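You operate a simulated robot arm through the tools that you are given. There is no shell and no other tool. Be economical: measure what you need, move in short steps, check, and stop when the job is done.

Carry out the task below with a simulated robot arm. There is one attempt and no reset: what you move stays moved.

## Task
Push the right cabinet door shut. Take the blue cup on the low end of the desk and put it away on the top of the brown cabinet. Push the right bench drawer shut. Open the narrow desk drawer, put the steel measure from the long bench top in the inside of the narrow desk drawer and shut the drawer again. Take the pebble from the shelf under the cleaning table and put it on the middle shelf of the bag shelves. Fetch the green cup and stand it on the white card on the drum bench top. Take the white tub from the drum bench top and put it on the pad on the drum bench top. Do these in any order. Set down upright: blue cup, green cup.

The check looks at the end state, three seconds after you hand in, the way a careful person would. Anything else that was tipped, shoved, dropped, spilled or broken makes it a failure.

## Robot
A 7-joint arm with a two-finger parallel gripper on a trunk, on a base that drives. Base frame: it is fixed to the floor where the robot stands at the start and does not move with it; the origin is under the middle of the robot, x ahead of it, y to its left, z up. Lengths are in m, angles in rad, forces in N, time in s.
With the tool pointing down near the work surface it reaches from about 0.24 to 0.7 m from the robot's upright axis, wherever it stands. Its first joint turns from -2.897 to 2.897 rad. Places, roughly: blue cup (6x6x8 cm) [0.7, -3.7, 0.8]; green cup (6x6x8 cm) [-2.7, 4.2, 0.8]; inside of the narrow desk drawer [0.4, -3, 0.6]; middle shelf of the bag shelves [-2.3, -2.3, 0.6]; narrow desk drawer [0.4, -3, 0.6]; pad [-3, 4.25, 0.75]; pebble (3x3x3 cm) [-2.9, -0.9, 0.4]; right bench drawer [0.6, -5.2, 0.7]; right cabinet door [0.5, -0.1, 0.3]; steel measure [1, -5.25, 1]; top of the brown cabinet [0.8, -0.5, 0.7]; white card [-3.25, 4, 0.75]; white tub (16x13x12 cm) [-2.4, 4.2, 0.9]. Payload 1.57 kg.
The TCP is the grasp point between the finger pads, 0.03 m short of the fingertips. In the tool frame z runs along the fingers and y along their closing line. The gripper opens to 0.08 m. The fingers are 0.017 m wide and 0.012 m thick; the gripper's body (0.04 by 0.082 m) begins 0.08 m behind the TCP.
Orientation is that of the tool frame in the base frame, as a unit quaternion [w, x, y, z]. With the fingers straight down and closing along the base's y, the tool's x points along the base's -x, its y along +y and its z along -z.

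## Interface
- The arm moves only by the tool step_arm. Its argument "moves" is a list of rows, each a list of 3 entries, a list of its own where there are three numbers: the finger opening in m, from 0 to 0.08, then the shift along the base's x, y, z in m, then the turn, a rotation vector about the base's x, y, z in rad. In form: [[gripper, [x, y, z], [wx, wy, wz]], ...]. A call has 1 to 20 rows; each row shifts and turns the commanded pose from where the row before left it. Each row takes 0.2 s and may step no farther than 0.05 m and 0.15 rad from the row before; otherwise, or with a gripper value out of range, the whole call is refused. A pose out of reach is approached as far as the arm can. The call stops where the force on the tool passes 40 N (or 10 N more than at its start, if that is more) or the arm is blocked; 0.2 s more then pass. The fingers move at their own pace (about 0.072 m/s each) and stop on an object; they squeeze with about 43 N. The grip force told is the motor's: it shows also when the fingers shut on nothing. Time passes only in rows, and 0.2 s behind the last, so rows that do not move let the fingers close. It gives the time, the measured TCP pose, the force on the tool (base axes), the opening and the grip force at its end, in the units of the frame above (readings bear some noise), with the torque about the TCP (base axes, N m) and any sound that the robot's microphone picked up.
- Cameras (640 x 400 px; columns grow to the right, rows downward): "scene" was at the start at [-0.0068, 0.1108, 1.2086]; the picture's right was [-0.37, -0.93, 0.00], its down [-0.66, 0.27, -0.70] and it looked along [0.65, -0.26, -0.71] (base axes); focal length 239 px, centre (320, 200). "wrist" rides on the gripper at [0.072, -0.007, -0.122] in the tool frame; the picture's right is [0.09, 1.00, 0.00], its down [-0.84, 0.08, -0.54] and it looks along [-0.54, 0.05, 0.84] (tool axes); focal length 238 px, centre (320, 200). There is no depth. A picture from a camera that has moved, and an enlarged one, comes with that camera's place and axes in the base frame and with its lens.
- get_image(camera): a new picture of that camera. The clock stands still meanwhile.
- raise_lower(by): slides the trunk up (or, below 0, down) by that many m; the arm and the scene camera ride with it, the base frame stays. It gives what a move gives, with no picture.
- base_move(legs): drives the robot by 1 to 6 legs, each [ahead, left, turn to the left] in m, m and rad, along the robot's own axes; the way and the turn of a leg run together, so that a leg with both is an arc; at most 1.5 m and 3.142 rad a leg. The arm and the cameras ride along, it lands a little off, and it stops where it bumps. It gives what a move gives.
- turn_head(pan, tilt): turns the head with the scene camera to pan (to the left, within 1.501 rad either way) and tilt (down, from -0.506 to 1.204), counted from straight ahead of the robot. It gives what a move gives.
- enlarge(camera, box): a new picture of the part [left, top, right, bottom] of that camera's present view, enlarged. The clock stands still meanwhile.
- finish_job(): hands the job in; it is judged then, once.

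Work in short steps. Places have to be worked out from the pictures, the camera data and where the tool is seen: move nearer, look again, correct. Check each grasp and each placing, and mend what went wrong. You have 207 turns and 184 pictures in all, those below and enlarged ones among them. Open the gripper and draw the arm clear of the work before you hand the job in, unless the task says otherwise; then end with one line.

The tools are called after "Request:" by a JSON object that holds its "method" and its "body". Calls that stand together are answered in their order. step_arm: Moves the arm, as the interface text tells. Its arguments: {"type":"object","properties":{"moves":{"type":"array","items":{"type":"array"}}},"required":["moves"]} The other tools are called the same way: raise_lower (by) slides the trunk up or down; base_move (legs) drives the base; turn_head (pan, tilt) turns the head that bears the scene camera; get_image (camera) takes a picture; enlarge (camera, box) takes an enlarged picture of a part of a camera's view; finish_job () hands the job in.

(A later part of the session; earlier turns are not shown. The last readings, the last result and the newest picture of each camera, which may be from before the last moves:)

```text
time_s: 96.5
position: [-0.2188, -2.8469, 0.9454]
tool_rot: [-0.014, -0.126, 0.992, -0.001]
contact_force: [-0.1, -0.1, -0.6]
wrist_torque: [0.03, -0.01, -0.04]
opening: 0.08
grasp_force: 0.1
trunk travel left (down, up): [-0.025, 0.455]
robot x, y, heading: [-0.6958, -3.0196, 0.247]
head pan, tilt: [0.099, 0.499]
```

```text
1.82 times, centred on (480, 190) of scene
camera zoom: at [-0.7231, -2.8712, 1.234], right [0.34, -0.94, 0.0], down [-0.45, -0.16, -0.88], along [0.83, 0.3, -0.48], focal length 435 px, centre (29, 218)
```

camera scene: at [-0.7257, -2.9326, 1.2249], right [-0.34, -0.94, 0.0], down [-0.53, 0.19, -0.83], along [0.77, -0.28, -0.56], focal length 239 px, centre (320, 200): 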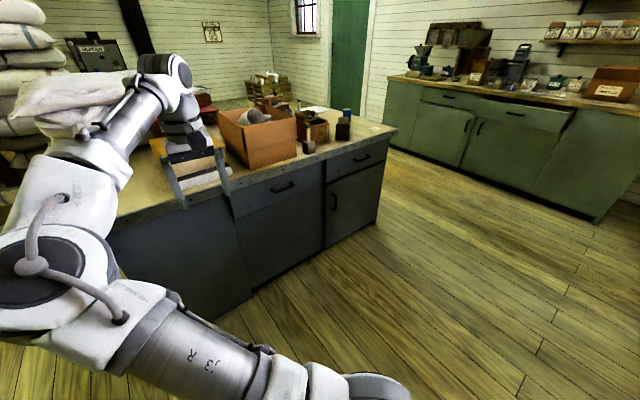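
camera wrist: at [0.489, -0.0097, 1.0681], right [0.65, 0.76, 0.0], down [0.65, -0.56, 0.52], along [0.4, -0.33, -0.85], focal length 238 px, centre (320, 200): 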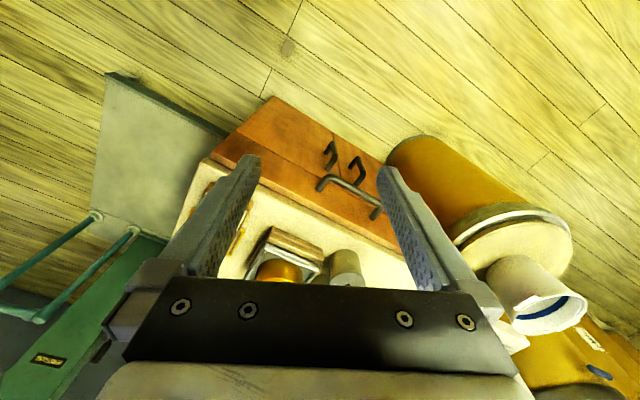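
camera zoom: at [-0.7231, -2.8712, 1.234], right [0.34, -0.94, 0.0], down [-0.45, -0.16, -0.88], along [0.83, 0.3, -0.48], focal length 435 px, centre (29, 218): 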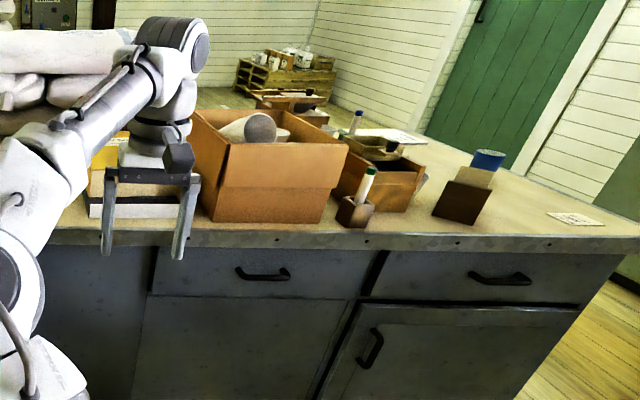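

The left drawer (handle 0.20,-3.09) is narrower and matches the hint. I'll stand 0.9 m square off its handle, then orient the gripper horizontally to grip the bar.

Request:
{"method": "base_move", "body": {"legs": [[-0.04, -0.38, 0], [0, 0, 0.103]]}}

Request:
{"method": "step_arm", "body": {"moves": [[0.08, [0.014, 0.005, 0], [0.049, -0.134, 0]], [0.08, [0.014, 0.005, 0], [0.049, -0.134, 0]], [0.08, [0.014, 0.005, 0], [0.049, -0.134, 0]], [0.08, [0.014, 0.005, 0], [0.049, -0.134, 0]], [0.08, [0.014, 0.005, 0], [0.049, -0.134, 0]], [0.08, [0.014, 0.005, 0], [0.049, -0.134, 0]], [0.08, [0.014, 0.005, 0], [0.049, -0.134, 0]], [0.08, [0.014, 0.005, 0], [0.049, -0.134, 0]], [0.08, [0.014, 0.005, 0], [0.049, -0.134, 0]], [0.08, [0.014, 0.005, 0], [0.049, -0.134, 0]], [0.08, [0.014, 0.005, 0], [0.049, -0.134, 0]], [0.08, [0, 0, 0], [0, 0, 0]]]}}

Request:
{"method": "get_image", "body": {"camera": "wrist"}}

```text
time_s: 100.5
position: [-0.1829, -3.1842, 0.946]
tool_rot: [-0.014, -0.174, 0.985, -0.001]
contact_force: [-0.4, 0.8, 0.4]
wrist_torque: [0.01, 0.03, 0.02]
opening: 0.0801
grasp_force: 0.0
trunk travel left (down, up): [-0.025, 0.455]
robot x, y, heading: [-0.6403, -3.4039, 0.348]
head pan, tilt: [0.099, 0.499]
```

```text
time_s: 103.1
position: [-0.0296, -3.1302, 0.9445]
tool_rot: [0.686, -0.125, 0.706, 0.122]
contact_force: [-0.4, -0.2, -0.2]
wrist_torque: [-0.01, -0.04, 0.03]
opening: 0.0802
grasp_force: 0.0
trunk travel left (down, up): [-0.025, 0.455]
robot x, y, heading: [-0.6369, -3.401, 0.35]
head pan, tilt: [0.099, 0.499]
```

```text
150 pictures are left
camera wrist: at [-0.1438, -3.1799, 0.8762], right [-0.35, 0.93, -0.09], down [-0.51, -0.11, 0.85], along [0.79, 0.34, 0.52], focal length 238 px, centre (320, 200)
```

wrist: 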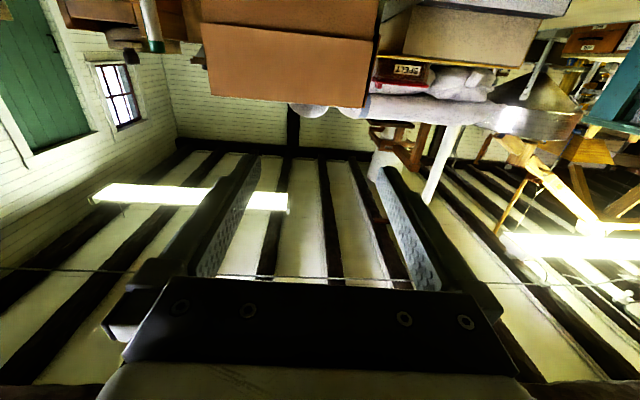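

Horizontal now. I roll 90° so the fingers close vertically, and lower to handle height.

Request:
{"method": "step_arm", "body": {"moves": [[0.08, [0, -0.004, -0.025], [-0.134, -0.049, 0]], [0.08, [0, -0.004, -0.025], [-0.134, -0.049, 0]], [0.08, [0, -0.004, -0.025], [-0.134, -0.049, 0]], [0.08, [0, -0.004, -0.025], [-0.134, -0.049, 0]], [0.08, [0, -0.004, -0.025], [-0.134, -0.049, 0]], [0.08, [0, -0.004, -0.025], [-0.134, -0.049, 0]], [0.08, [0, -0.004, -0.025], [-0.134, -0.049, 0]], [0.08, [0, -0.004, -0.025], [-0.134, -0.049, 0]], [0.08, [0, -0.004, -0.025], [-0.134, -0.049, 0]], [0.08, [0, -0.004, -0.025], [-0.134, -0.049, 0]], [0.08, [0, 0, -0.03], [-0.134, -0.049, 0]], [0.08, [0, 0, 0], [0, 0, 0]]]}}

Request:
{"method": "get_image", "body": {"camera": "wrist"}}

Request:
{"method": "get_image", "body": {"camera": "scene"}}

```text
time_s: 105.7
position: [-0.03, -3.1683, 0.6649]
tool_rot: [-0.573, 0.575, -0.414, 0.412]
contact_force: [-0.7, 0.6, -0.2]
wrist_torque: [0.0, 0.03, -0.02]
opening: 0.0799
grasp_force: 0.0
trunk travel left (down, up): [-0.025, 0.455]
robot x, y, heading: [-0.6406, -3.404, 0.347]
head pan, tilt: [0.099, 0.499]
```

```text
149 pictures are left
camera wrist: at [-0.1229, -3.2764, 0.6712], right [0.03, -0.09, -1.0], down [-0.78, 0.62, -0.08], along [0.63, 0.78, -0.05], focal length 238 px, centre (320, 200)
```

wrist: 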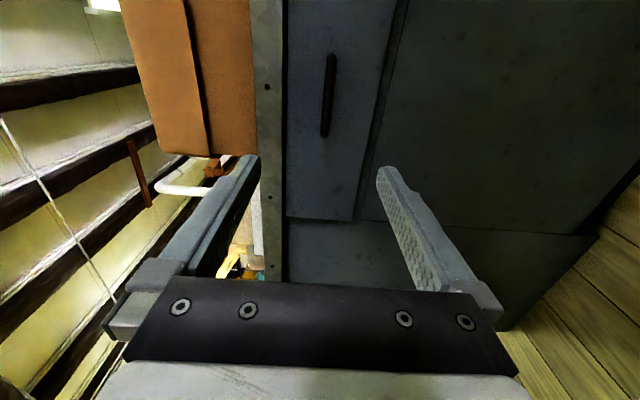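

```text
148 pictures are left
camera scene: at [-0.6825, -3.2576, 1.234], right [0.43, -0.9, 0.0], down [-0.43, -0.21, -0.88], along [0.79, 0.38, -0.48], focal length 239 px, centre (320, 200)
```

scene: 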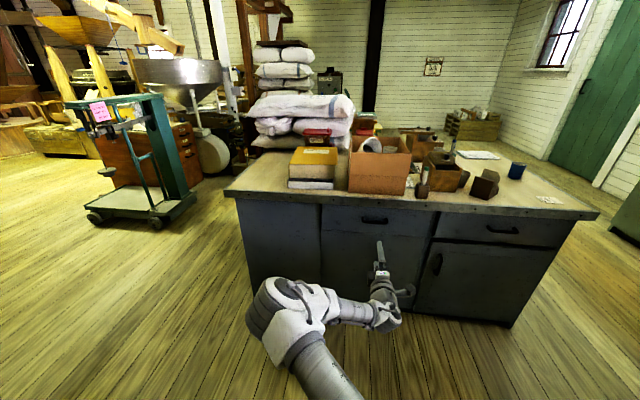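

Handle bar lies at ≈(0.206,-3.1,0.657), 0.245 m ahead of the TCP. I advance along the drawer normal to just short of it.

Request:
{"method": "step_arm", "body": {"moves": [[0.08, [0.038, 0.011, -0.004], [0, 0, 0]], [0.08, [0.038, 0.011, -0.004], [0, 0, 0]], [0.08, [0.038, 0.011, 0], [0, 0, 0]], [0.08, [0.038, 0.011, 0], [0, 0, 0]], [0.08, [0.03, 0.01, 0], [0, 0, 0]], [0.08, [0.0, 0.0, 0], [0, 0, 0]]]}}

Request:
{"method": "get_image", "body": {"camera": "wrist"}}

Request:
{"method": "enlarge", "body": {"camera": "scene", "box": [300, 180, 460, 290]}}

```text
time_s: 107.1
position: [0.1516, -3.1139, 0.6535]
tool_rot: [-0.574, 0.574, -0.414, 0.412]
contact_force: [0.3, 0.8, -0.2]
wrist_torque: [0.01, 0.04, -0.01]
opening: 0.0802
grasp_force: 0.0
trunk travel left (down, up): [-0.025, 0.455]
robot x, y, heading: [-0.6382, -3.3997, 0.344]
head pan, tilt: [0.099, 0.499]
```

```text
147 pictures are left
camera wrist: at [0.0586, -3.2215, 0.6612], right [0.03, -0.09, -1.0], down [-0.78, 0.62, -0.07], along [0.63, 0.78, -0.05], focal length 238 px, centre (320, 200)
```

wrist: 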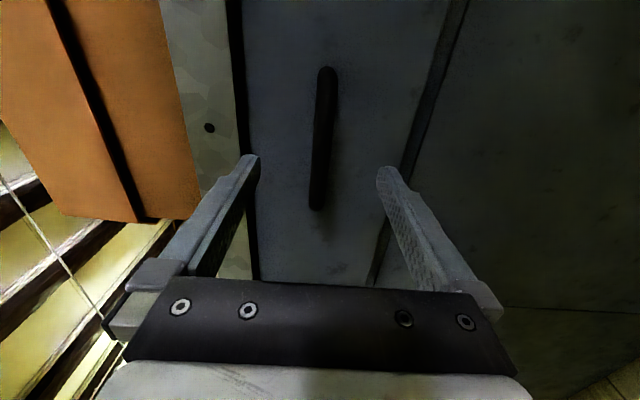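

```text
3.64 times, centred on (380, 235) of scene
camera zoom: at [-0.6825, -3.2576, 1.234], right [0.43, -0.9, 0.0], down [-0.43, -0.21, -0.88], along [0.79, 0.38, -0.48], focal length 870 px, centre (102, 73)
```

zoom: 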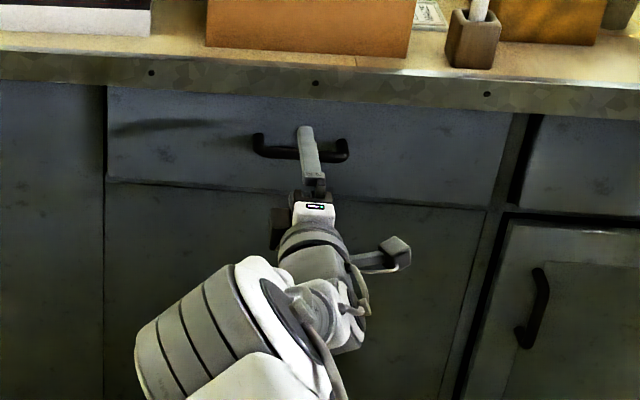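

Re-triangulated: bar at (0.226,-3.097,0.653), 0.076 m ahead at the right height. I advance 0.068 and close.

Request:
{"method": "step_arm", "body": {"moves": [[0.08, [0.021, 0.008, 0], [0, 0, 0]], [0.08, [0.021, 0.008, 0], [0, 0, 0]], [0.08, [0.021, 0.008, 0], [0, 0, 0]], [0, [0, 0, 0], [0, 0, 0]], [0, [0, 0, 0], [0, 0, 0]], [0, [0, 0, 0], [0, 0, 0]], [0, [0, 0, 0], [0, 0, 0]]]}}

Request:
{"method": "get_image", "body": {"camera": "wrist"}}

```text
time_s: 108.6
position: [0.1806, -3.0964, 0.6545]
tool_rot: [-0.56, 0.584, -0.423, 0.407]
contact_force: [-0.9, 1.9, -18.0]
wrist_torque: [-0.03, 0.29, 0.03]
opening: 0.0133
grasp_force: 30.2
out of reach, approached as far as the arm can: row 2, 3
trunk travel left (down, up): [-0.025, 0.455]
robot x, y, heading: [-0.6386, -3.4012, 0.346]
head pan, tilt: [0.099, 0.499]
stopped in row 7: the force on the tool passed its limit at 43 N (the readings are from after the stop); the commanded pose is now the measured one
```

```text
145 pictures are left
camera wrist: at [0.087, -3.203, 0.666], right [-0.01, -0.1, -0.99], down [-0.78, 0.62, -0.06], along [0.63, 0.77, -0.08], focal length 238 px, centre (320, 200)
```

wrist: 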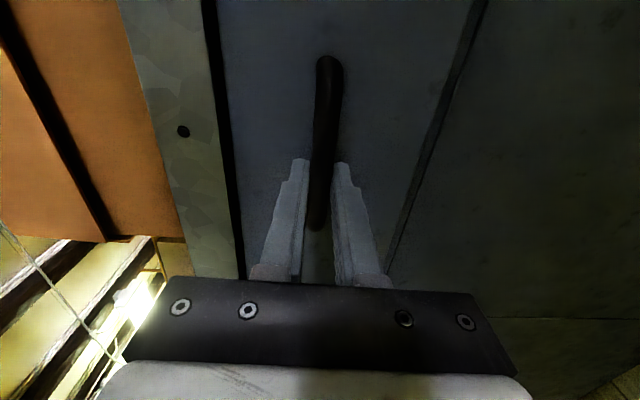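

Gripped the bar (opening 0.013). I pull the drawer out by driving the base back.

Request:
{"method": "base_move", "body": {"legs": [[-0.22, 0, 0]]}}

Request:
{"method": "get_image", "body": {"camera": "scene"}}

```text
time_s: 110.1
position: [0.0605, -3.1338, 0.6539]
tool_rot: [-0.562, 0.585, -0.422, 0.405]
contact_force: [-0.9, -0.5, -2.4]
wrist_torque: [-0.02, 0.04, 0.22]
opening: 0.014
grasp_force: 30.4
trunk travel left (down, up): [-0.025, 0.455]
robot x, y, heading: [-0.7611, -3.4454, 0.344]
head pan, tilt: [0.099, 0.499]
stopped in leg 1: the force on the tool passed its limit at 41 N (the readings are from after the stop); the commanded pose is now the measured one
```

```text
144 pictures are left
camera scene: at [-0.8002, -3.2996, 1.2342], right [0.43, -0.9, 0.0], down [-0.43, -0.21, -0.88], along [0.79, 0.38, -0.48], focal length 239 px, centre (320, 200)
```

scene: 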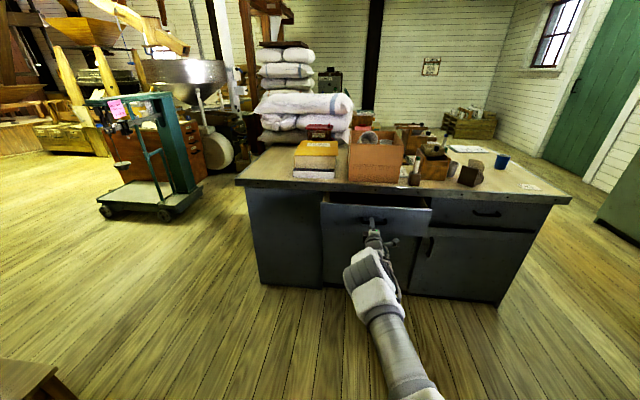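

It opens, about 0.125 m out. I pull further.

Request:
{"method": "base_move", "body": {"legs": [[-0.12, 0, 0]]}}

Request:
{"method": "get_image", "body": {"camera": "scene"}}

```text
time_s: 111.5
position: [-0.0537, -3.1724, 0.6539]
tool_rot: [-0.563, 0.586, -0.42, 0.403]
contact_force: [-2.7, 7.2, -5.3]
wrist_torque: [0.08, 0.08, -0.06]
opening: 0.014
grasp_force: 30.3
trunk travel left (down, up): [-0.025, 0.455]
robot x, y, heading: [-0.8708, -3.4854, 0.344]
head pan, tilt: [0.099, 0.499]
```

```text
143 pictures are left
camera scene: at [-0.9133, -3.34, 1.2339], right [0.43, -0.9, 0.0], down [-0.43, -0.21, -0.88], along [0.79, 0.38, -0.48], focal length 239 px, centre (320, 200)
```

scene: 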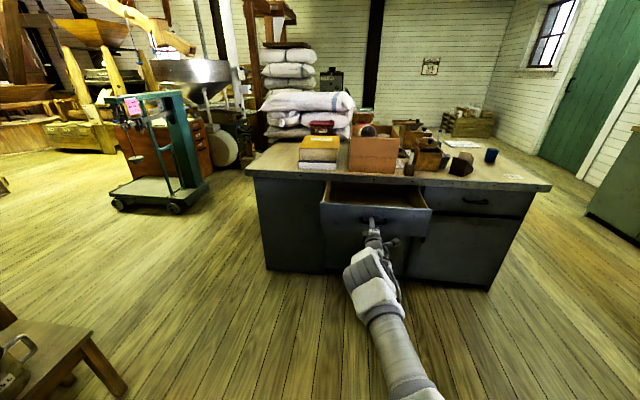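

Drawer is ~0.24 m out, enough. I release, back off, and restore the down orientation while raising.

Request:
{"method": "step_arm", "body": {"moves": [[0.08, [0, 0, 0], [0, 0, 0]], [0.08, [0, 0, 0], [0, 0, 0]], [0.08, [0, 0, 0], [0, 0, 0]], [0.08, [-0.03, -0.011, 0], [0, 0, 0]], [0.08, [-0.035, -0.013, 0], [0, 0, 0]], [0.08, [-0.035, -0.013, 0], [0, 0, 0]], [0.08, [-0.035, -0.013, 0], [0, 0, 0]]]}}

Request:
{"method": "step_arm", "body": {"moves": [[0.08, [-0.005, 0, 0.03], [0.134, 0.049, 0]], [0.08, [-0.005, 0, 0.03], [0.134, 0.049, 0]], [0.08, [-0.005, 0, 0.03], [0.134, 0.049, 0]], [0.08, [-0.005, 0, 0.03], [0.134, 0.049, 0]], [0.08, [-0.005, 0, 0.03], [0.134, 0.049, 0]], [0.08, [-0.005, 0, 0.03], [0.134, 0.049, 0]], [0.08, [-0.005, 0, 0.03], [0.134, 0.049, 0]], [0.08, [-0.005, 0, 0.03], [0.134, 0.049, 0]], [0.08, [-0.005, 0, 0.03], [0.134, 0.049, 0]], [0.08, [-0.005, 0, 0.03], [0.134, 0.049, 0]], [0.08, [-0.005, 0, 0.0], [0.134, 0.049, 0]]]}}

Request:
{"method": "step_arm", "body": {"moves": [[0.08, [-0.014, -0.005, 0], [-0.049, 0.134, 0]], [0.08, [-0.014, -0.005, 0], [-0.049, 0.134, 0]], [0.08, [-0.014, -0.005, 0], [-0.049, 0.134, 0]], [0.08, [-0.014, -0.005, 0], [-0.049, 0.134, 0]], [0.08, [-0.014, -0.005, 0], [-0.049, 0.134, 0]], [0.08, [-0.014, -0.005, 0], [-0.049, 0.134, 0]], [0.08, [-0.014, -0.005, 0], [-0.049, 0.134, 0]], [0.08, [-0.014, -0.005, 0], [-0.049, 0.134, 0]], [0.08, [-0.014, -0.005, 0], [-0.049, 0.134, 0]], [0.08, [-0.014, -0.005, 0], [-0.049, 0.134, 0]], [0.08, [-0.014, -0.005, 0], [-0.049, 0.134, 0]]]}}

Request:
{"method": "get_image", "body": {"camera": "scene"}}

```text
time_s: 113.2
position: [-0.1894, -3.2232, 0.6538]
tool_rot: [-0.564, 0.585, -0.42, 0.403]
contact_force: [-0.7, 0.6, -0.3]
wrist_torque: [-0.03, 0.02, 0.0]
opening: 0.0799
grasp_force: 0.1
trunk travel left (down, up): [-0.025, 0.455]
robot x, y, heading: [-0.8699, -3.4845, 0.345]
head pan, tilt: [0.099, 0.499]
```

```text
time_s: 115.5
position: [-0.2432, -3.2225, 0.9554]
tool_rot: [0.686, -0.138, 0.701, 0.137]
contact_force: [0.2, 0.0, -0.2]
wrist_torque: [0.04, -0.02, 0.0]
opening: 0.0799
grasp_force: 0.0
trunk travel left (down, up): [-0.025, 0.455]
robot x, y, heading: [-0.8673, -3.4863, 0.349]
head pan, tilt: [0.099, 0.499]
```

```text
time_s: 118.0
position: [-0.3979, -3.2774, 0.9559]
tool_rot: [-0.016, -0.174, 0.984, 0.017]
contact_force: [-0.7, -0.2, 0.1]
wrist_torque: [-0.03, 0.01, -0.01]
opening: 0.0799
grasp_force: 0.0
trunk travel left (down, up): [-0.025, 0.455]
robot x, y, heading: [-0.8667, -3.4847, 0.352]
head pan, tilt: [0.099, 0.499]
```

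```text
142 pictures are left
camera scene: at [-0.9138, -3.3405, 1.234], right [0.43, -0.9, 0.0], down [-0.43, -0.21, -0.88], along [0.79, 0.38, -0.48], focal length 239 px, centre (320, 200)
```

scene: 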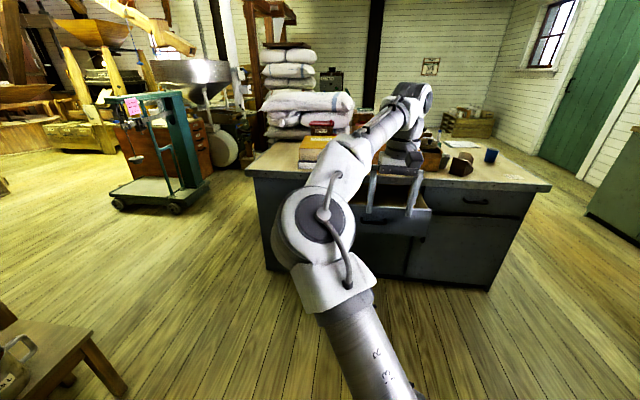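

Drawer stays open. Now to the bench: raise the trunk for clearance, turn toward -y and drive in front of it.

Request:
{"method": "raise_lower", "body": {"by": 0.2}}

Request:
{"method": "base_move", "body": {"legs": [[0, 0, -1.92], [0.8, 0, 0], [0, 1.25, 0]]}}

Request:
{"method": "turn_head", "body": {"pan": 0.2, "tilt": 0.6}}

Request:
{"method": "get_image", "body": {"camera": "scene"}}

Request:
{"method": "get_image", "body": {"camera": "wrist"}}

```text
time_s: 120.1
position: [-0.396, -3.2778, 1.1561]
tool_rot: [-0.015, -0.174, 0.984, 0.018]
contact_force: [0.6, -0.4, 0.4]
wrist_torque: [0.01, 0.01, 0.0]
opening: 0.08
grasp_force: 0.1
trunk travel left (down, up): [-0.225, 0.255]
robot x, y, heading: [-0.8688, -3.4841, 0.348]
head pan, tilt: [0.099, 0.499]
```

```text
time_s: 141.4
position: [0.4051, -4.8453, 1.1558]
tool_rot: [0.006, 0.721, 0.693, 0.022]
contact_force: [0.8, 0.0, 0.4]
wrist_torque: [0.0, -0.02, 0.01]
opening: 0.0801
grasp_force: 0.0
trunk travel left (down, up): [-0.225, 0.255]
robot x, y, heading: [0.3949, -4.3268, -1.611]
head pan, tilt: [0.099, 0.499]
```

```text
time_s: 142.1
position: [0.4046, -4.8425, 1.1559]
tool_rot: [0.007, 0.721, 0.692, 0.022]
contact_force: [-0.1, 0.0, 0.4]
wrist_torque: [0.01, 0.04, 0.0]
opening: 0.0796
grasp_force: 0.0
trunk travel left (down, up): [-0.225, 0.255]
robot x, y, heading: [0.3954, -4.3288, -1.611]
head pan, tilt: [0.201, 0.6]
```

```text
141 pictures are left
camera scene: at [0.5489, -4.3393, 1.4249], right [-0.99, -0.16, 0.0], down [-0.09, 0.56, -0.83], along [0.13, -0.82, -0.56], focal length 239 px, centre (320, 200)
```

scene: 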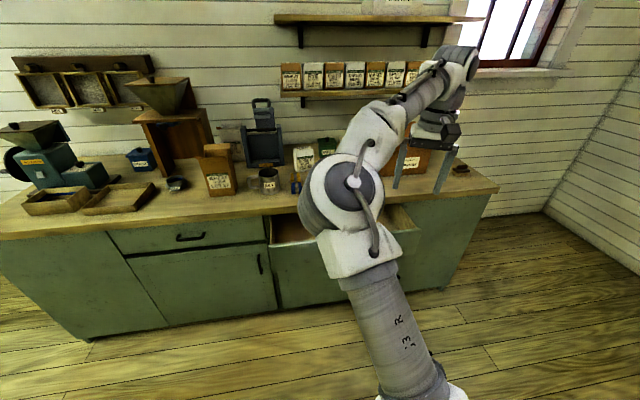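

```text
140 pictures are left
camera wrist: at [0.3958, -4.7752, 1.2788], right [1.0, 0.05, 0.04], down [0.02, -0.85, 0.53], along [0.06, -0.52, -0.85], focal length 238 px, centre (320, 200)
```

wrist: 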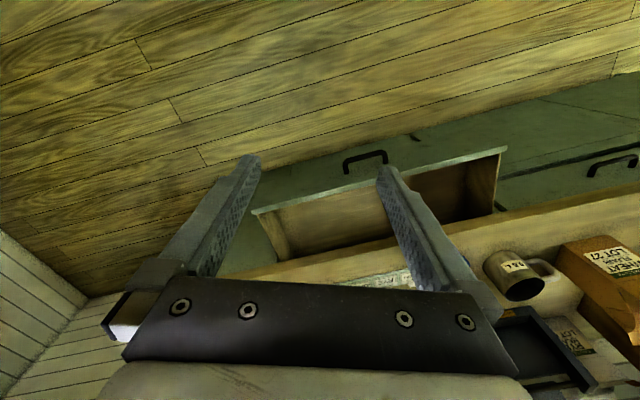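

The right bench drawer is open, and a small steel cup stands near (0.88,-5.15). I enlarge to identify the steel measure.

Request:
{"method": "enlarge", "body": {"camera": "scene", "box": [120, 100, 340, 238]}}

Request:
{"method": "enlarge", "body": {"camera": "scene", "box": [260, 130, 500, 280]}}

```text
2.90 times, centred on (230, 169) of scene
camera zoom: at [0.5489, -4.3393, 1.4249], right [-0.99, -0.16, 0.0], down [-0.09, 0.56, -0.83], along [0.13, -0.82, -0.56], focal length 693 px, centre (581, 290)
```

zoom: 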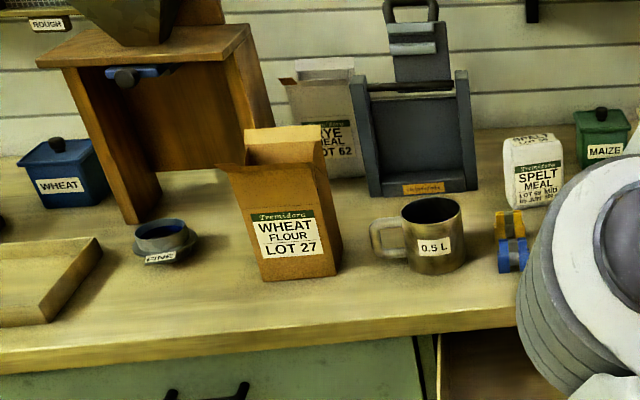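

```text
2.67 times, centred on (380, 205) of scene
camera zoom: at [0.5489, -4.3393, 1.4249], right [-0.99, -0.16, 0.0], down [-0.09, 0.56, -0.83], along [0.13, -0.82, -0.56], focal length 638 px, centre (160, 187)
```

zoom: 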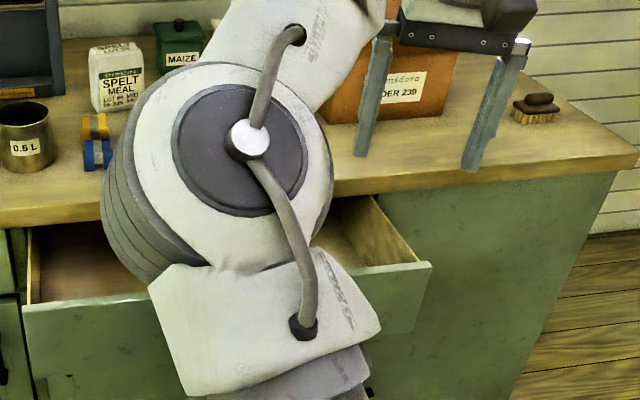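

The "0.5 L" mug is the steel measure, around (0.93,-5.245), top z≈0.925. First the drawer: its front centre is about (0.55,-5.01), open ~0.14 m. I square up, close the fingers and tilt them forward.

Request:
{"method": "base_move", "body": {"legs": [[0, 0, 0.387], [0, -0.085, 0]]}}

Request:
{"method": "step_arm", "body": {"moves": [[0, [0.004, -0.01, -0.02], [-0.126, -0.046, 0]], [0, [0.004, -0.01, -0.02], [-0.126, -0.046, 0]], [0, [0.004, -0.01, -0.02], [-0.126, -0.046, 0]], [0, [0.004, -0.01, -0.02], [-0.126, -0.046, 0]], [0, [0.004, -0.01, -0.02], [-0.126, -0.046, 0]], [0, [0.004, -0.01, -0.02], [-0.126, -0.046, 0]], [0, [0, 0, 0], [0, 0, 0]]]}}

Request:
{"method": "get_image", "body": {"camera": "wrist"}}

Request:
{"method": "get_image", "body": {"camera": "scene"}}

```text
time_s: 144.9
position: [0.5252, -4.8291, 1.1552]
tool_rot: [0.003, 0.573, 0.819, 0.023]
contact_force: [0.4, 0.2, -0.8]
wrist_torque: [0.0, 0.0, -0.01]
opening: 0.0802
grasp_force: 0.0
trunk travel left (down, up): [-0.225, 0.255]
robot x, y, heading: [0.3186, -4.3537, -1.221]
head pan, tilt: [0.201, 0.6]
```

```text
time_s: 146.5
position: [0.5483, -4.8883, 1.0362]
tool_rot: [0.323, 0.523, 0.761, -0.205]
contact_force: [0.1, -0.1, -0.3]
wrist_torque: [-0.05, -0.01, -0.02]
opening: 0.0002
grasp_force: 21.2
trunk travel left (down, up): [-0.225, 0.255]
robot x, y, heading: [0.3124, -4.3575, -1.224]
head pan, tilt: [0.201, 0.6]
```

```text
137 pictures are left
camera wrist: at [0.4908, -4.7648, 1.0709], right [0.9, 0.43, -0.04], down [0.13, -0.18, 0.98], along [0.41, -0.89, -0.21], focal length 238 px, centre (320, 200)
```

wrist: 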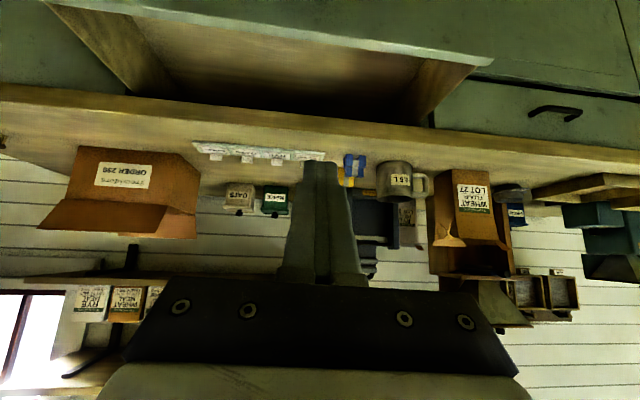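

```text
136 pictures are left
camera scene: at [0.4648, -4.3062, 1.4249], right [-0.85, -0.52, 0.0], down [-0.3, 0.48, -0.83], along [0.43, -0.7, -0.56], focal length 239 px, centre (320, 200)
```

scene: 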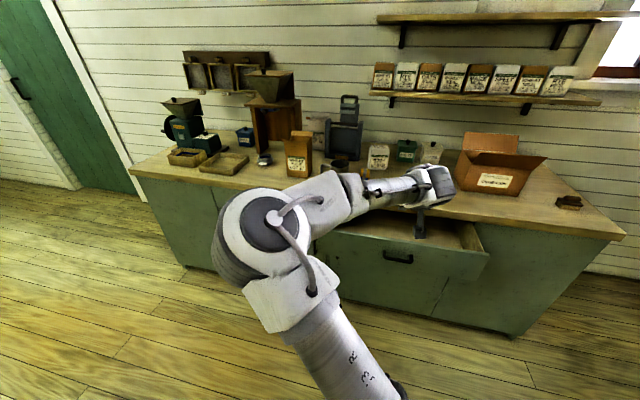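

Tip is ~0.09 m in front of the drawer face, above its handle. I lower the trunk to put the tips at z≈0.77.

Request:
{"method": "raise_lower", "body": {"by": -0.22}}

Request:
{"method": "step_arm", "body": {"moves": [[0, [0, 0, -0.025], [0, 0, 0]], [0, [0, 0, -0.02], [0, 0, 0]]]}}

Request:
{"method": "get_image", "body": {"camera": "wrist"}}

Request:
{"method": "enlarge", "body": {"camera": "scene", "box": [300, 140, 540, 290]}}

```text
time_s: 148.8
position: [0.5486, -4.8879, 0.8152]
tool_rot: [0.323, 0.523, 0.762, -0.204]
contact_force: [0.0, -0.6, 0.5]
wrist_torque: [0.01, 0.01, -0.02]
opening: 0.0
grasp_force: 21.2
trunk travel left (down, up): [-0.005, 0.475]
robot x, y, heading: [0.3182, -4.3523, -1.223]
head pan, tilt: [0.201, 0.6]
```

```text
time_s: 149.4
position: [0.5502, -4.8868, 0.7698]
tool_rot: [0.323, 0.522, 0.762, -0.204]
contact_force: [0.3, 0.5, 0.0]
wrist_torque: [0.02, -0.01, 0.02]
opening: 0.0
grasp_force: 21.3
trunk travel left (down, up): [-0.005, 0.475]
robot x, y, heading: [0.3158, -4.3542, -1.223]
head pan, tilt: [0.201, 0.6]
```

```text
135 pictures are left
camera wrist: at [0.4913, -4.7642, 0.8058], right [0.9, 0.43, -0.04], down [0.13, -0.18, 0.98], along [0.41, -0.89, -0.21], focal length 238 px, centre (320, 200)
```

wrist: 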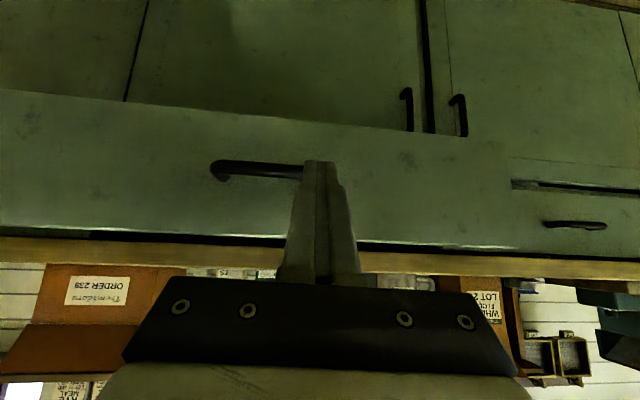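

```text
2.67 times, centred on (420, 215) of scene
camera zoom: at [0.4648, -4.3062, 1.2049], right [-0.85, -0.52, 0.0], down [-0.3, 0.48, -0.83], along [0.43, -0.7, -0.56], focal length 638 px, centre (53, 160)
```

zoom: 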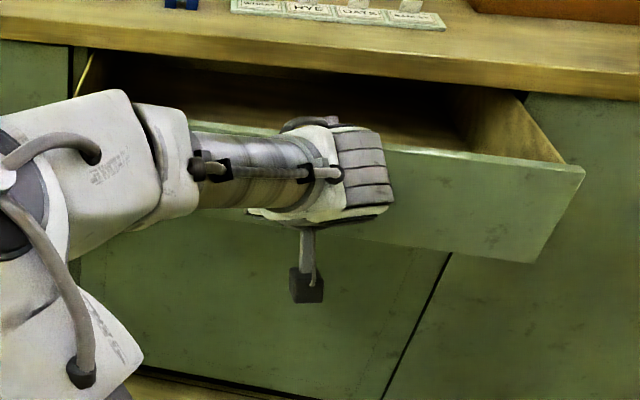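

Tips will contact the face between the handle and the top edge. I push by driving ahead.

Request:
{"method": "base_move", "body": {"legs": [[0.15, 0, 0]]}}

Request:
{"method": "get_image", "body": {"camera": "wrist"}}

```text
time_s: 151.0
position: [0.5993, -5.0277, 0.7707]
tool_rot: [0.323, 0.523, 0.762, -0.204]
contact_force: [-0.2, 0.2, -0.1]
wrist_torque: [0.04, -0.01, 0.0]
opening: 0.0002
grasp_force: 21.0
trunk travel left (down, up): [-0.005, 0.475]
robot x, y, heading: [0.3652, -4.4953, -1.224]
head pan, tilt: [0.201, 0.6]
```

```text
133 pictures are left
camera wrist: at [0.542, -4.9039, 0.806], right [0.9, 0.43, -0.04], down [0.13, -0.18, 0.98], along [0.41, -0.89, -0.21], focal length 238 px, centre (320, 200)
```

wrist: 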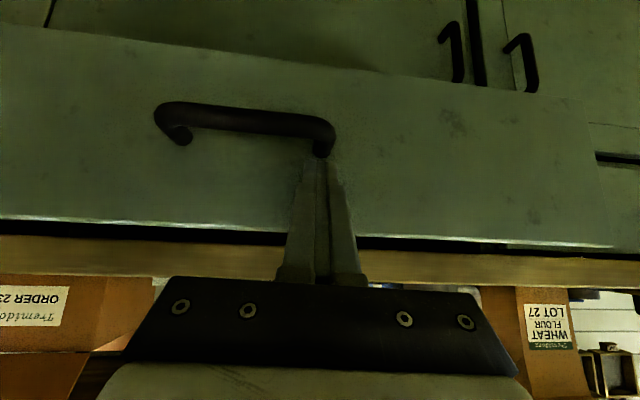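

Request:
{"method": "base_move", "body": {"legs": [[0.08, 0, 0]]}}

Request:
{"method": "get_image", "body": {"camera": "wrist"}}

Request:
{"method": "get_image", "body": {"camera": "scene"}}

```text
time_s: 152.2
position: [0.6281, -5.103, 0.7718]
tool_rot: [0.324, 0.522, 0.762, -0.204]
contact_force: [-0.7, 0.0, -0.3]
wrist_torque: [0.02, 0.01, 0.01]
opening: 0.0001
grasp_force: 21.6
trunk travel left (down, up): [-0.005, 0.475]
robot x, y, heading: [0.394, -4.5711, -1.221]
head pan, tilt: [0.201, 0.6]
```

```text
132 pictures are left
camera wrist: at [0.5695, -4.9799, 0.806], right [0.9, 0.43, -0.04], down [0.13, -0.18, 0.98], along [0.41, -0.89, -0.21], focal length 238 px, centre (320, 200)
```

wrist: 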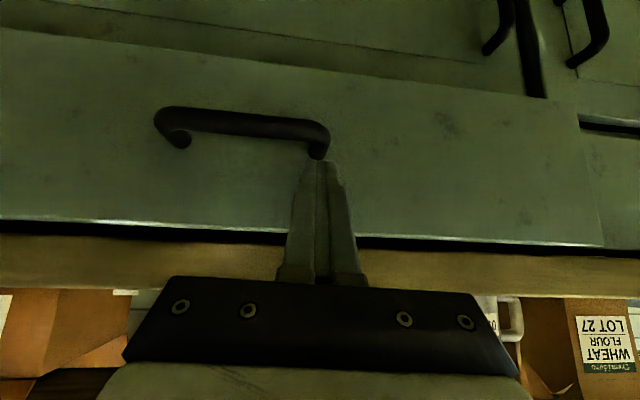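

```text
131 pictures are left
camera scene: at [0.5432, -4.522, 1.2049], right [-0.85, -0.52, 0.0], down [-0.29, 0.48, -0.83], along [0.43, -0.7, -0.56], focal length 239 px, centre (320, 200)
```

scene: 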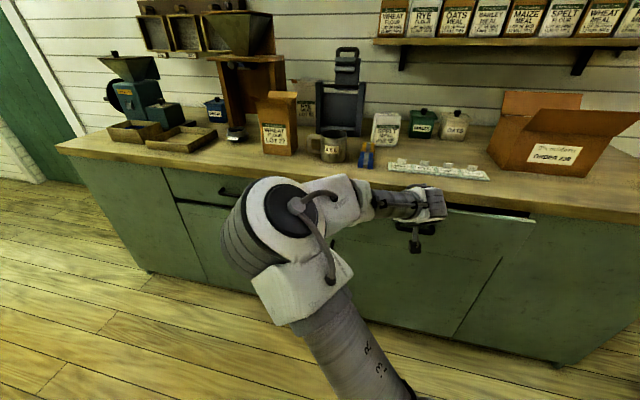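

Drawer is moving in; a small gap remains. Push on.

Request:
{"method": "base_move", "body": {"legs": [[0.06, 0, 0]]}}

Request:
{"method": "get_image", "body": {"camera": "wrist"}}

Request:
{"method": "enlarge", "body": {"camera": "scene", "box": [300, 140, 560, 300]}}

```text
time_s: 153.3
position: [0.6463, -5.1587, 0.7696]
tool_rot: [0.323, 0.523, 0.762, -0.204]
contact_force: [-8.0, 19.8, -0.9]
wrist_torque: [0.38, -0.13, -0.04]
opening: 0.0
grasp_force: 21.3
trunk travel left (down, up): [-0.005, 0.475]
robot x, y, heading: [0.4121, -4.6268, -1.227]
head pan, tilt: [0.201, 0.6]
```

```text
130 pictures are left
camera wrist: at [0.5891, -5.0341, 0.8057], right [0.9, 0.43, -0.04], down [0.13, -0.18, 0.98], along [0.41, -0.89, -0.21], focal length 238 px, centre (320, 200)
```

wrist: 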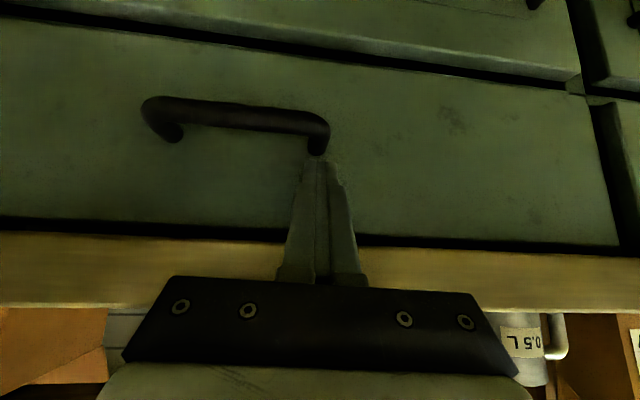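

```text
2.46 times, centred on (430, 220) of scene
camera zoom: at [0.5629, -4.5763, 1.2048], right [-0.85, -0.52, 0.0], down [-0.29, 0.48, -0.83], along [0.43, -0.7, -0.56], focal length 589 px, centre (49, 151)
```

zoom: 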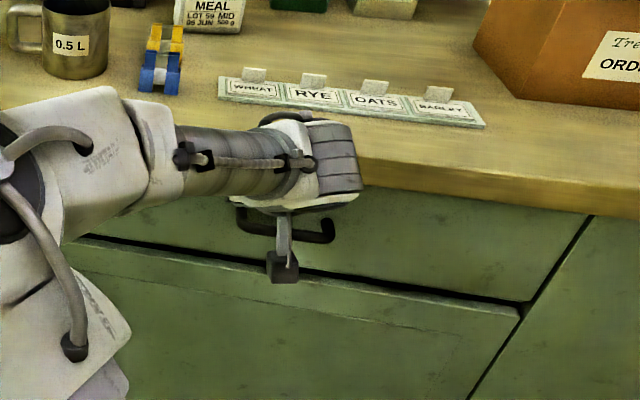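

Contact force 21 N, the face looks flush. One small confirming push, then retract.

Request:
{"method": "step_arm", "body": {"moves": [[0, [0.003, -0.009, 0], [0, 0, 0]], [0, [0.003, -0.009, 0], [0, 0, 0]], [0, [0.003, -0.009, 0], [0, 0, 0]]]}}

Request:
{"method": "base_move", "body": {"legs": [[-0.15, 0, 0]]}}

Request:
{"method": "get_image", "body": {"camera": "wrist"}}

```text
time_s: 153.6
position: [0.6472, -5.1591, 0.7681]
tool_rot: [0.32, 0.523, 0.764, -0.2]
contact_force: [-5.1, 16.2, 7.5]
wrist_torque: [0.08, -0.04, 0.03]
opening: 0.0001
grasp_force: 20.6
trunk travel left (down, up): [-0.005, 0.475]
robot x, y, heading: [0.4161, -4.6247, -1.219]
head pan, tilt: [0.201, 0.6]
stopped in row 1: the force on the tool passed its limit at 53 N (the readings are from after the stop); the commanded pose is now the measured one
```

```text
time_s: 155.3
position: [0.5956, -5.0193, 0.7678]
tool_rot: [0.319, 0.524, 0.763, -0.201]
contact_force: [-1.0, -0.3, 0.0]
wrist_torque: [0.02, 0.03, -0.01]
opening: 0.0002
grasp_force: 21.1
trunk travel left (down, up): [-0.005, 0.475]
robot x, y, heading: [0.3632, -4.4849, -1.222]
head pan, tilt: [0.201, 0.6]
```

```text
128 pictures are left
camera wrist: at [0.5378, -4.8954, 0.8043], right [0.9, 0.43, -0.04], down [0.13, -0.19, 0.97], along [0.41, -0.88, -0.22], focal length 238 px, centre (320, 200)
```

wrist: 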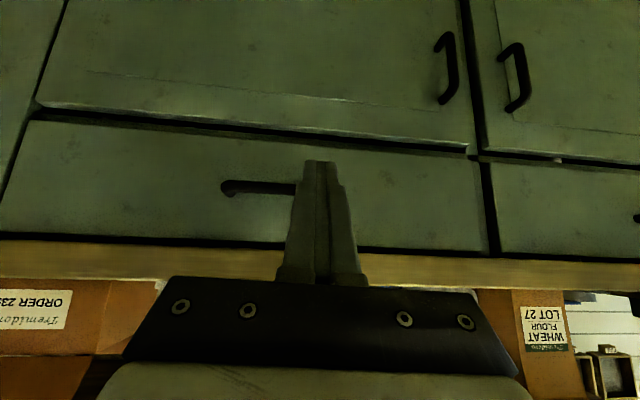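

Right bench drawer is shut. Now restore the down orientation, raise, and move in front of the mug.

Request:
{"method": "step_arm", "body": {"moves": [[0.08, [-0.004, 0.01, 0.03], [0.126, 0.046, 0]], [0.08, [-0.004, 0.01, 0.03], [0.126, 0.046, 0]], [0.08, [-0.004, 0.01, 0.03], [0.126, 0.046, 0]], [0.08, [-0.004, 0.01, 0.03], [0.126, 0.046, 0]], [0.08, [-0.004, 0.01, 0.03], [0.126, 0.046, 0]], [0.08, [-0.004, 0.01, 0.03], [0.126, 0.046, 0]], [0.08, [0, 0, 0], [0, 0, 0]]]}}

Request:
{"method": "raise_lower", "body": {"by": 0.22}}

Request:
{"method": "base_move", "body": {"legs": [[0, 0.275, 0], [0.27, 0, 0]]}}

Request:
{"method": "turn_head", "body": {"pan": 0.1, "tilt": 0.85}}

Request:
{"method": "get_image", "body": {"camera": "wrist"}}

Request:
{"method": "get_image", "body": {"camera": "scene"}}

```text
time_s: 156.9
position: [0.572, -4.9604, 0.9483]
tool_rot: [-0.002, 0.572, 0.82, 0.026]
contact_force: [-0.4, -0.3, 0.0]
wrist_torque: [0.02, 0.0, 0.01]
opening: 0.0802
grasp_force: 0.0
trunk travel left (down, up): [-0.005, 0.475]
robot x, y, heading: [0.3634, -4.4823, -1.223]
head pan, tilt: [0.201, 0.6]
```

```text
time_s: 159.2
position: [0.5723, -4.9595, 1.1682]
tool_rot: [-0.001, 0.573, 0.819, 0.026]
contact_force: [0.5, -0.8, -0.2]
wrist_torque: [0.01, -0.02, 0.01]
opening: 0.08
grasp_force: 0.0
trunk travel left (down, up): [-0.225, 0.255]
robot x, y, heading: [0.3656, -4.4833, -1.222]
head pan, tilt: [0.201, 0.6]
```

```text
time_s: 163.8
position: [0.9216, -5.1182, 1.1668]
tool_rot: [-0.002, 0.573, 0.819, 0.027]
contact_force: [-1.6, -0.3, 0.2]
wrist_torque: [0.01, 0.03, 0.03]
opening: 0.0798
grasp_force: 0.1
trunk travel left (down, up): [-0.225, 0.255]
robot x, y, heading: [0.7158, -4.6418, -1.225]
head pan, tilt: [0.201, 0.6]
```

```text
time_s: 164.6
position: [0.9223, -5.1176, 1.1683]
tool_rot: [-0.002, 0.571, 0.82, 0.026]
contact_force: [0.1, 0.4, 0.1]
wrist_torque: [0.0, 0.0, -0.02]
opening: 0.0801
grasp_force: 0.1
trunk travel left (down, up): [-0.225, 0.255]
robot x, y, heading: [0.7163, -4.643, -1.229]
head pan, tilt: [0.099, 0.85]
```

```text
127 pictures are left
camera wrist: at [0.887, -5.0592, 1.2917], right [0.9, 0.43, 0.04], down [0.35, -0.78, 0.52], along [0.26, -0.45, -0.85], focal length 238 px, centre (320, 200)
```

wrist: 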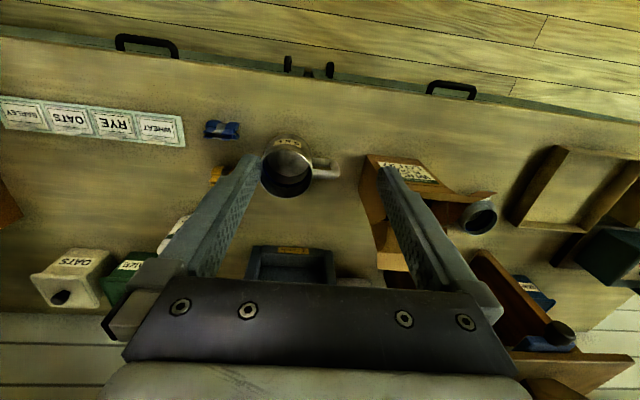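

```text
126 pictures are left
camera scene: at [0.8492, -4.5892, 1.404], right [-0.9, -0.43, 0.0], down [-0.32, 0.68, -0.66], along [0.29, -0.6, -0.75], focal length 239 px, centre (320, 200)
```

scene: 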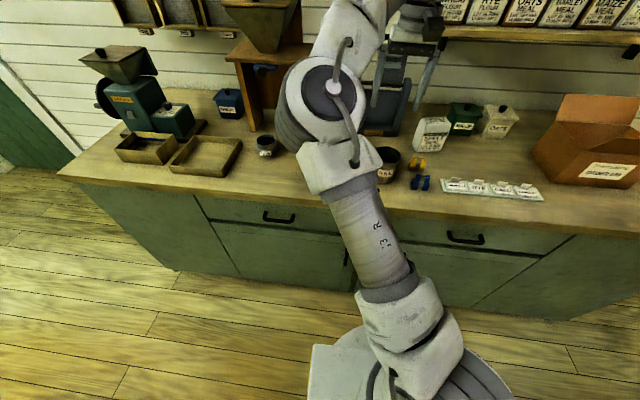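

The mug's rim centre is ≈(0.925,-5.226), diameter ~0.087, wider than the gripper. I'll pinch the wall opposite the handle; first a pre-grasp above and another look.

Request:
{"method": "step_arm", "body": {"moves": [[0.045, [-0.008, -0.03, -0.02], [-0.007, 0.019, 0]], [0.045, [-0.008, -0.03, -0.03], [-0.007, 0.019, 0]], [0.045, [-0.01, -0.03, -0.03], [0, 0, 0]], [0.045, [-0.01, -0.033, -0.038], [0, 0, 0]], [0.045, [0, 0, 0], [0, 0, 0]]]}}

Request:
{"method": "get_image", "body": {"camera": "wrist"}}

Request:
{"method": "get_image", "body": {"camera": "scene"}}

```text
refused: row 4 steps farther than a row can; nothing moved
```

```text
125 pictures are left
camera wrist: at [0.887, -5.0592, 1.2917], right [0.9, 0.43, 0.04], down [0.35, -0.78, 0.52], along [0.26, -0.45, -0.85], focal length 238 px, centre (320, 200)
```

wrist: 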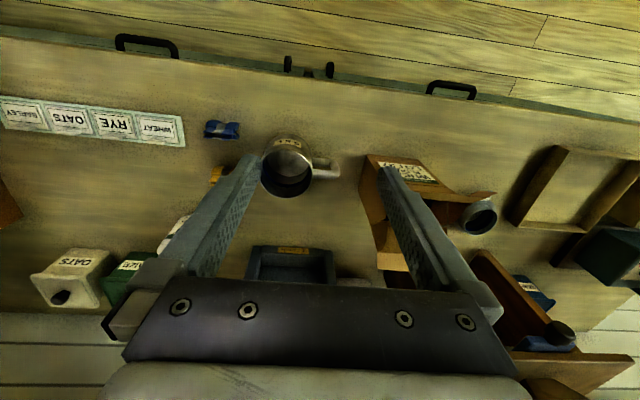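

```text
124 pictures are left
camera scene: at [0.8492, -4.5892, 1.404], right [-0.9, -0.43, 0.0], down [-0.32, 0.68, -0.66], along [0.29, -0.6, -0.75], focal length 239 px, centre (320, 200)
```

scene: 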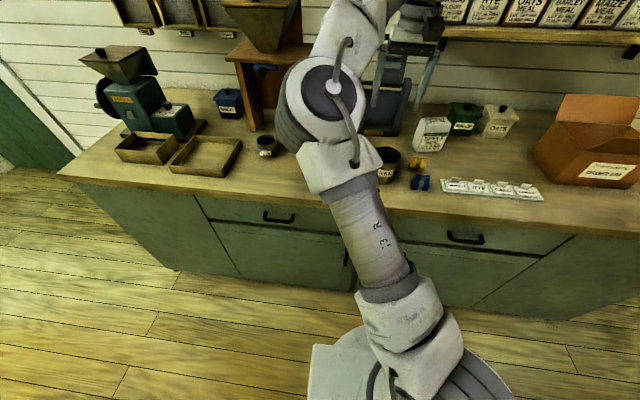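

One row was too long; smaller steps.

Request:
{"method": "step_arm", "body": {"moves": [[0.045, [-0.007, -0.025, -0.02], [-0.007, 0.019, 0]], [0.045, [-0.007, -0.025, -0.025], [-0.007, 0.019, 0]], [0.045, [-0.008, -0.025, -0.025], [0, 0, 0]], [0.045, [-0.008, -0.025, -0.025], [0, 0, 0]], [0.045, [-0.007, -0.023, -0.023], [0, 0, 0]], [0.045, [0, 0, 0], [0, 0, 0]]]}}

Request:
{"method": "get_image", "body": {"camera": "wrist"}}

```text
time_s: 166.0
position: [0.8841, -5.2408, 1.0515]
tool_rot: [-0.012, 0.573, 0.82, 0.009]
contact_force: [-0.7, -0.6, 0.0]
wrist_torque: [-0.01, 0.01, 0.05]
opening: 0.0448
grasp_force: 0.1
trunk travel left (down, up): [-0.225, 0.255]
robot x, y, heading: [0.7113, -4.6431, -1.222]
head pan, tilt: [0.099, 0.85]
```

```text
123 pictures are left
camera wrist: at [0.8537, -5.1793, 1.1747], right [0.9, 0.43, 0.0], down [0.37, -0.78, 0.51], along [0.22, -0.46, -0.86], focal length 238 px, centre (320, 200)
```

wrist: 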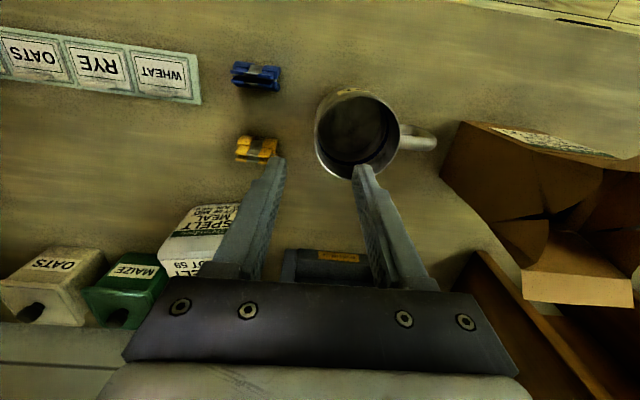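

The near-side wall of the rim lies right under the TCP. I descend 0.125 m with the wall between the fingers.

Request:
{"method": "step_arm", "body": {"moves": [[0.045, [0, 0, -0.03], [0, 0, 0]], [0.045, [0, 0, -0.03], [0, 0, 0]], [0.045, [0, 0, -0.03], [0, 0, 0]], [0.045, [0, 0, -0.03], [0, 0, 0]], [0.045, [0, 0, 0], [0, 0, 0]]]}}

Request:
{"method": "get_image", "body": {"camera": "wrist"}}

```text
time_s: 167.2
position: [0.885, -5.2397, 0.9293]
tool_rot: [-0.012, 0.573, 0.82, 0.009]
contact_force: [0.1, 0.1, 0.2]
wrist_torque: [-0.03, 0.02, -0.04]
opening: 0.045
grasp_force: 0.1
trunk travel left (down, up): [-0.225, 0.255]
robot x, y, heading: [0.7141, -4.6432, -1.221]
head pan, tilt: [0.099, 0.85]
```

```text
122 pictures are left
camera wrist: at [0.8551, -5.1789, 1.0539], right [0.9, 0.43, 0.0], down [0.37, -0.78, 0.51], along [0.22, -0.46, -0.86], focal length 238 px, centre (320, 200)
```

wrist: 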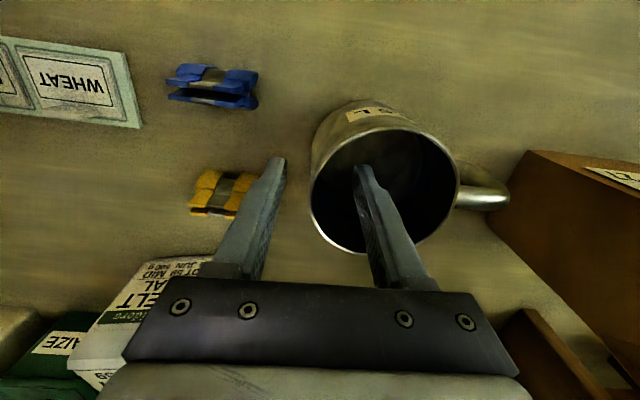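

The inner finger is inside the mug. A little lower and close.

Request:
{"method": "step_arm", "body": {"moves": [[0.045, [0, 0, -0.012], [0, 0, 0]], [0, [0, 0, 0], [0, 0, 0]], [0, [0, 0, 0], [0, 0, 0]], [0, [0, 0, 0], [0, 0, 0]], [0, [0, 0, 0], [0, 0, 0]]]}}

Request:
{"method": "step_arm", "body": {"moves": [[0, [0, 0, 0.02], [0, 0, 0]], [0, [0, 0, 0.03], [0, 0, 0]], [0, [0, 0, 0.03], [0, 0, 0]], [0, [0, 0, 0.03], [0, 0, 0]], [0, [0, 0, 0.03], [0, 0, 0]]]}}

Request:
{"method": "get_image", "body": {"camera": "wrist"}}

Request:
{"method": "get_image", "body": {"camera": "scene"}}

```text
time_s: 168.4
position: [0.884, -5.2403, 0.9177]
tool_rot: [-0.014, 0.573, 0.82, 0.01]
contact_force: [0.5, 0.1, 0.4]
wrist_torque: [-0.06, 0.08, -0.01]
opening: 0.0041
grasp_force: 24.5
trunk travel left (down, up): [-0.225, 0.255]
robot x, y, heading: [0.7113, -4.642, -1.223]
head pan, tilt: [0.099, 0.85]
```

```text
time_s: 169.6
position: [0.883, -5.2421, 1.0589]
tool_rot: [-0.013, 0.574, 0.819, 0.008]
contact_force: [0.7, -1.3, -2.2]
wrist_torque: [0.01, 0.11, -0.04]
opening: 0.0041
grasp_force: 24.4
trunk travel left (down, up): [-0.225, 0.255]
robot x, y, heading: [0.7114, -4.6461, -1.226]
head pan, tilt: [0.099, 0.85]
```

```text
121 pictures are left
camera wrist: at [0.8535, -5.1817, 1.1826], right [0.9, 0.43, 0.0], down [0.36, -0.78, 0.51], along [0.22, -0.46, -0.86], focal length 238 px, centre (320, 200)
```

wrist: 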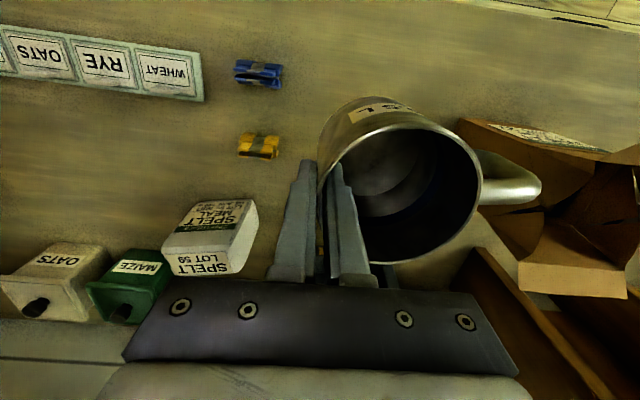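

```text
120 pictures are left
camera scene: at [0.8492, -4.5894, 1.4039], right [-0.9, -0.43, 0.0], down [-0.32, 0.68, -0.66], along [0.28, -0.6, -0.75], focal length 239 px, centre (320, 200)
```

scene: 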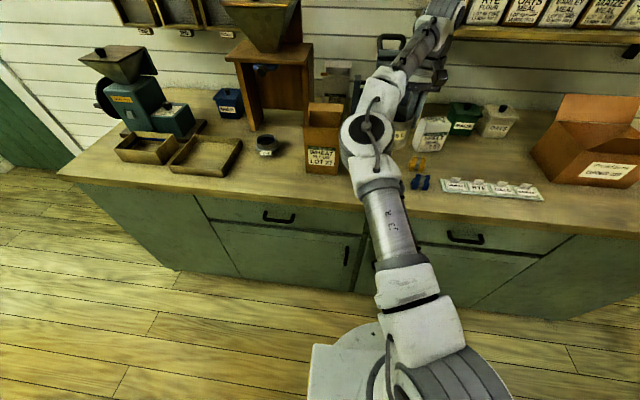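

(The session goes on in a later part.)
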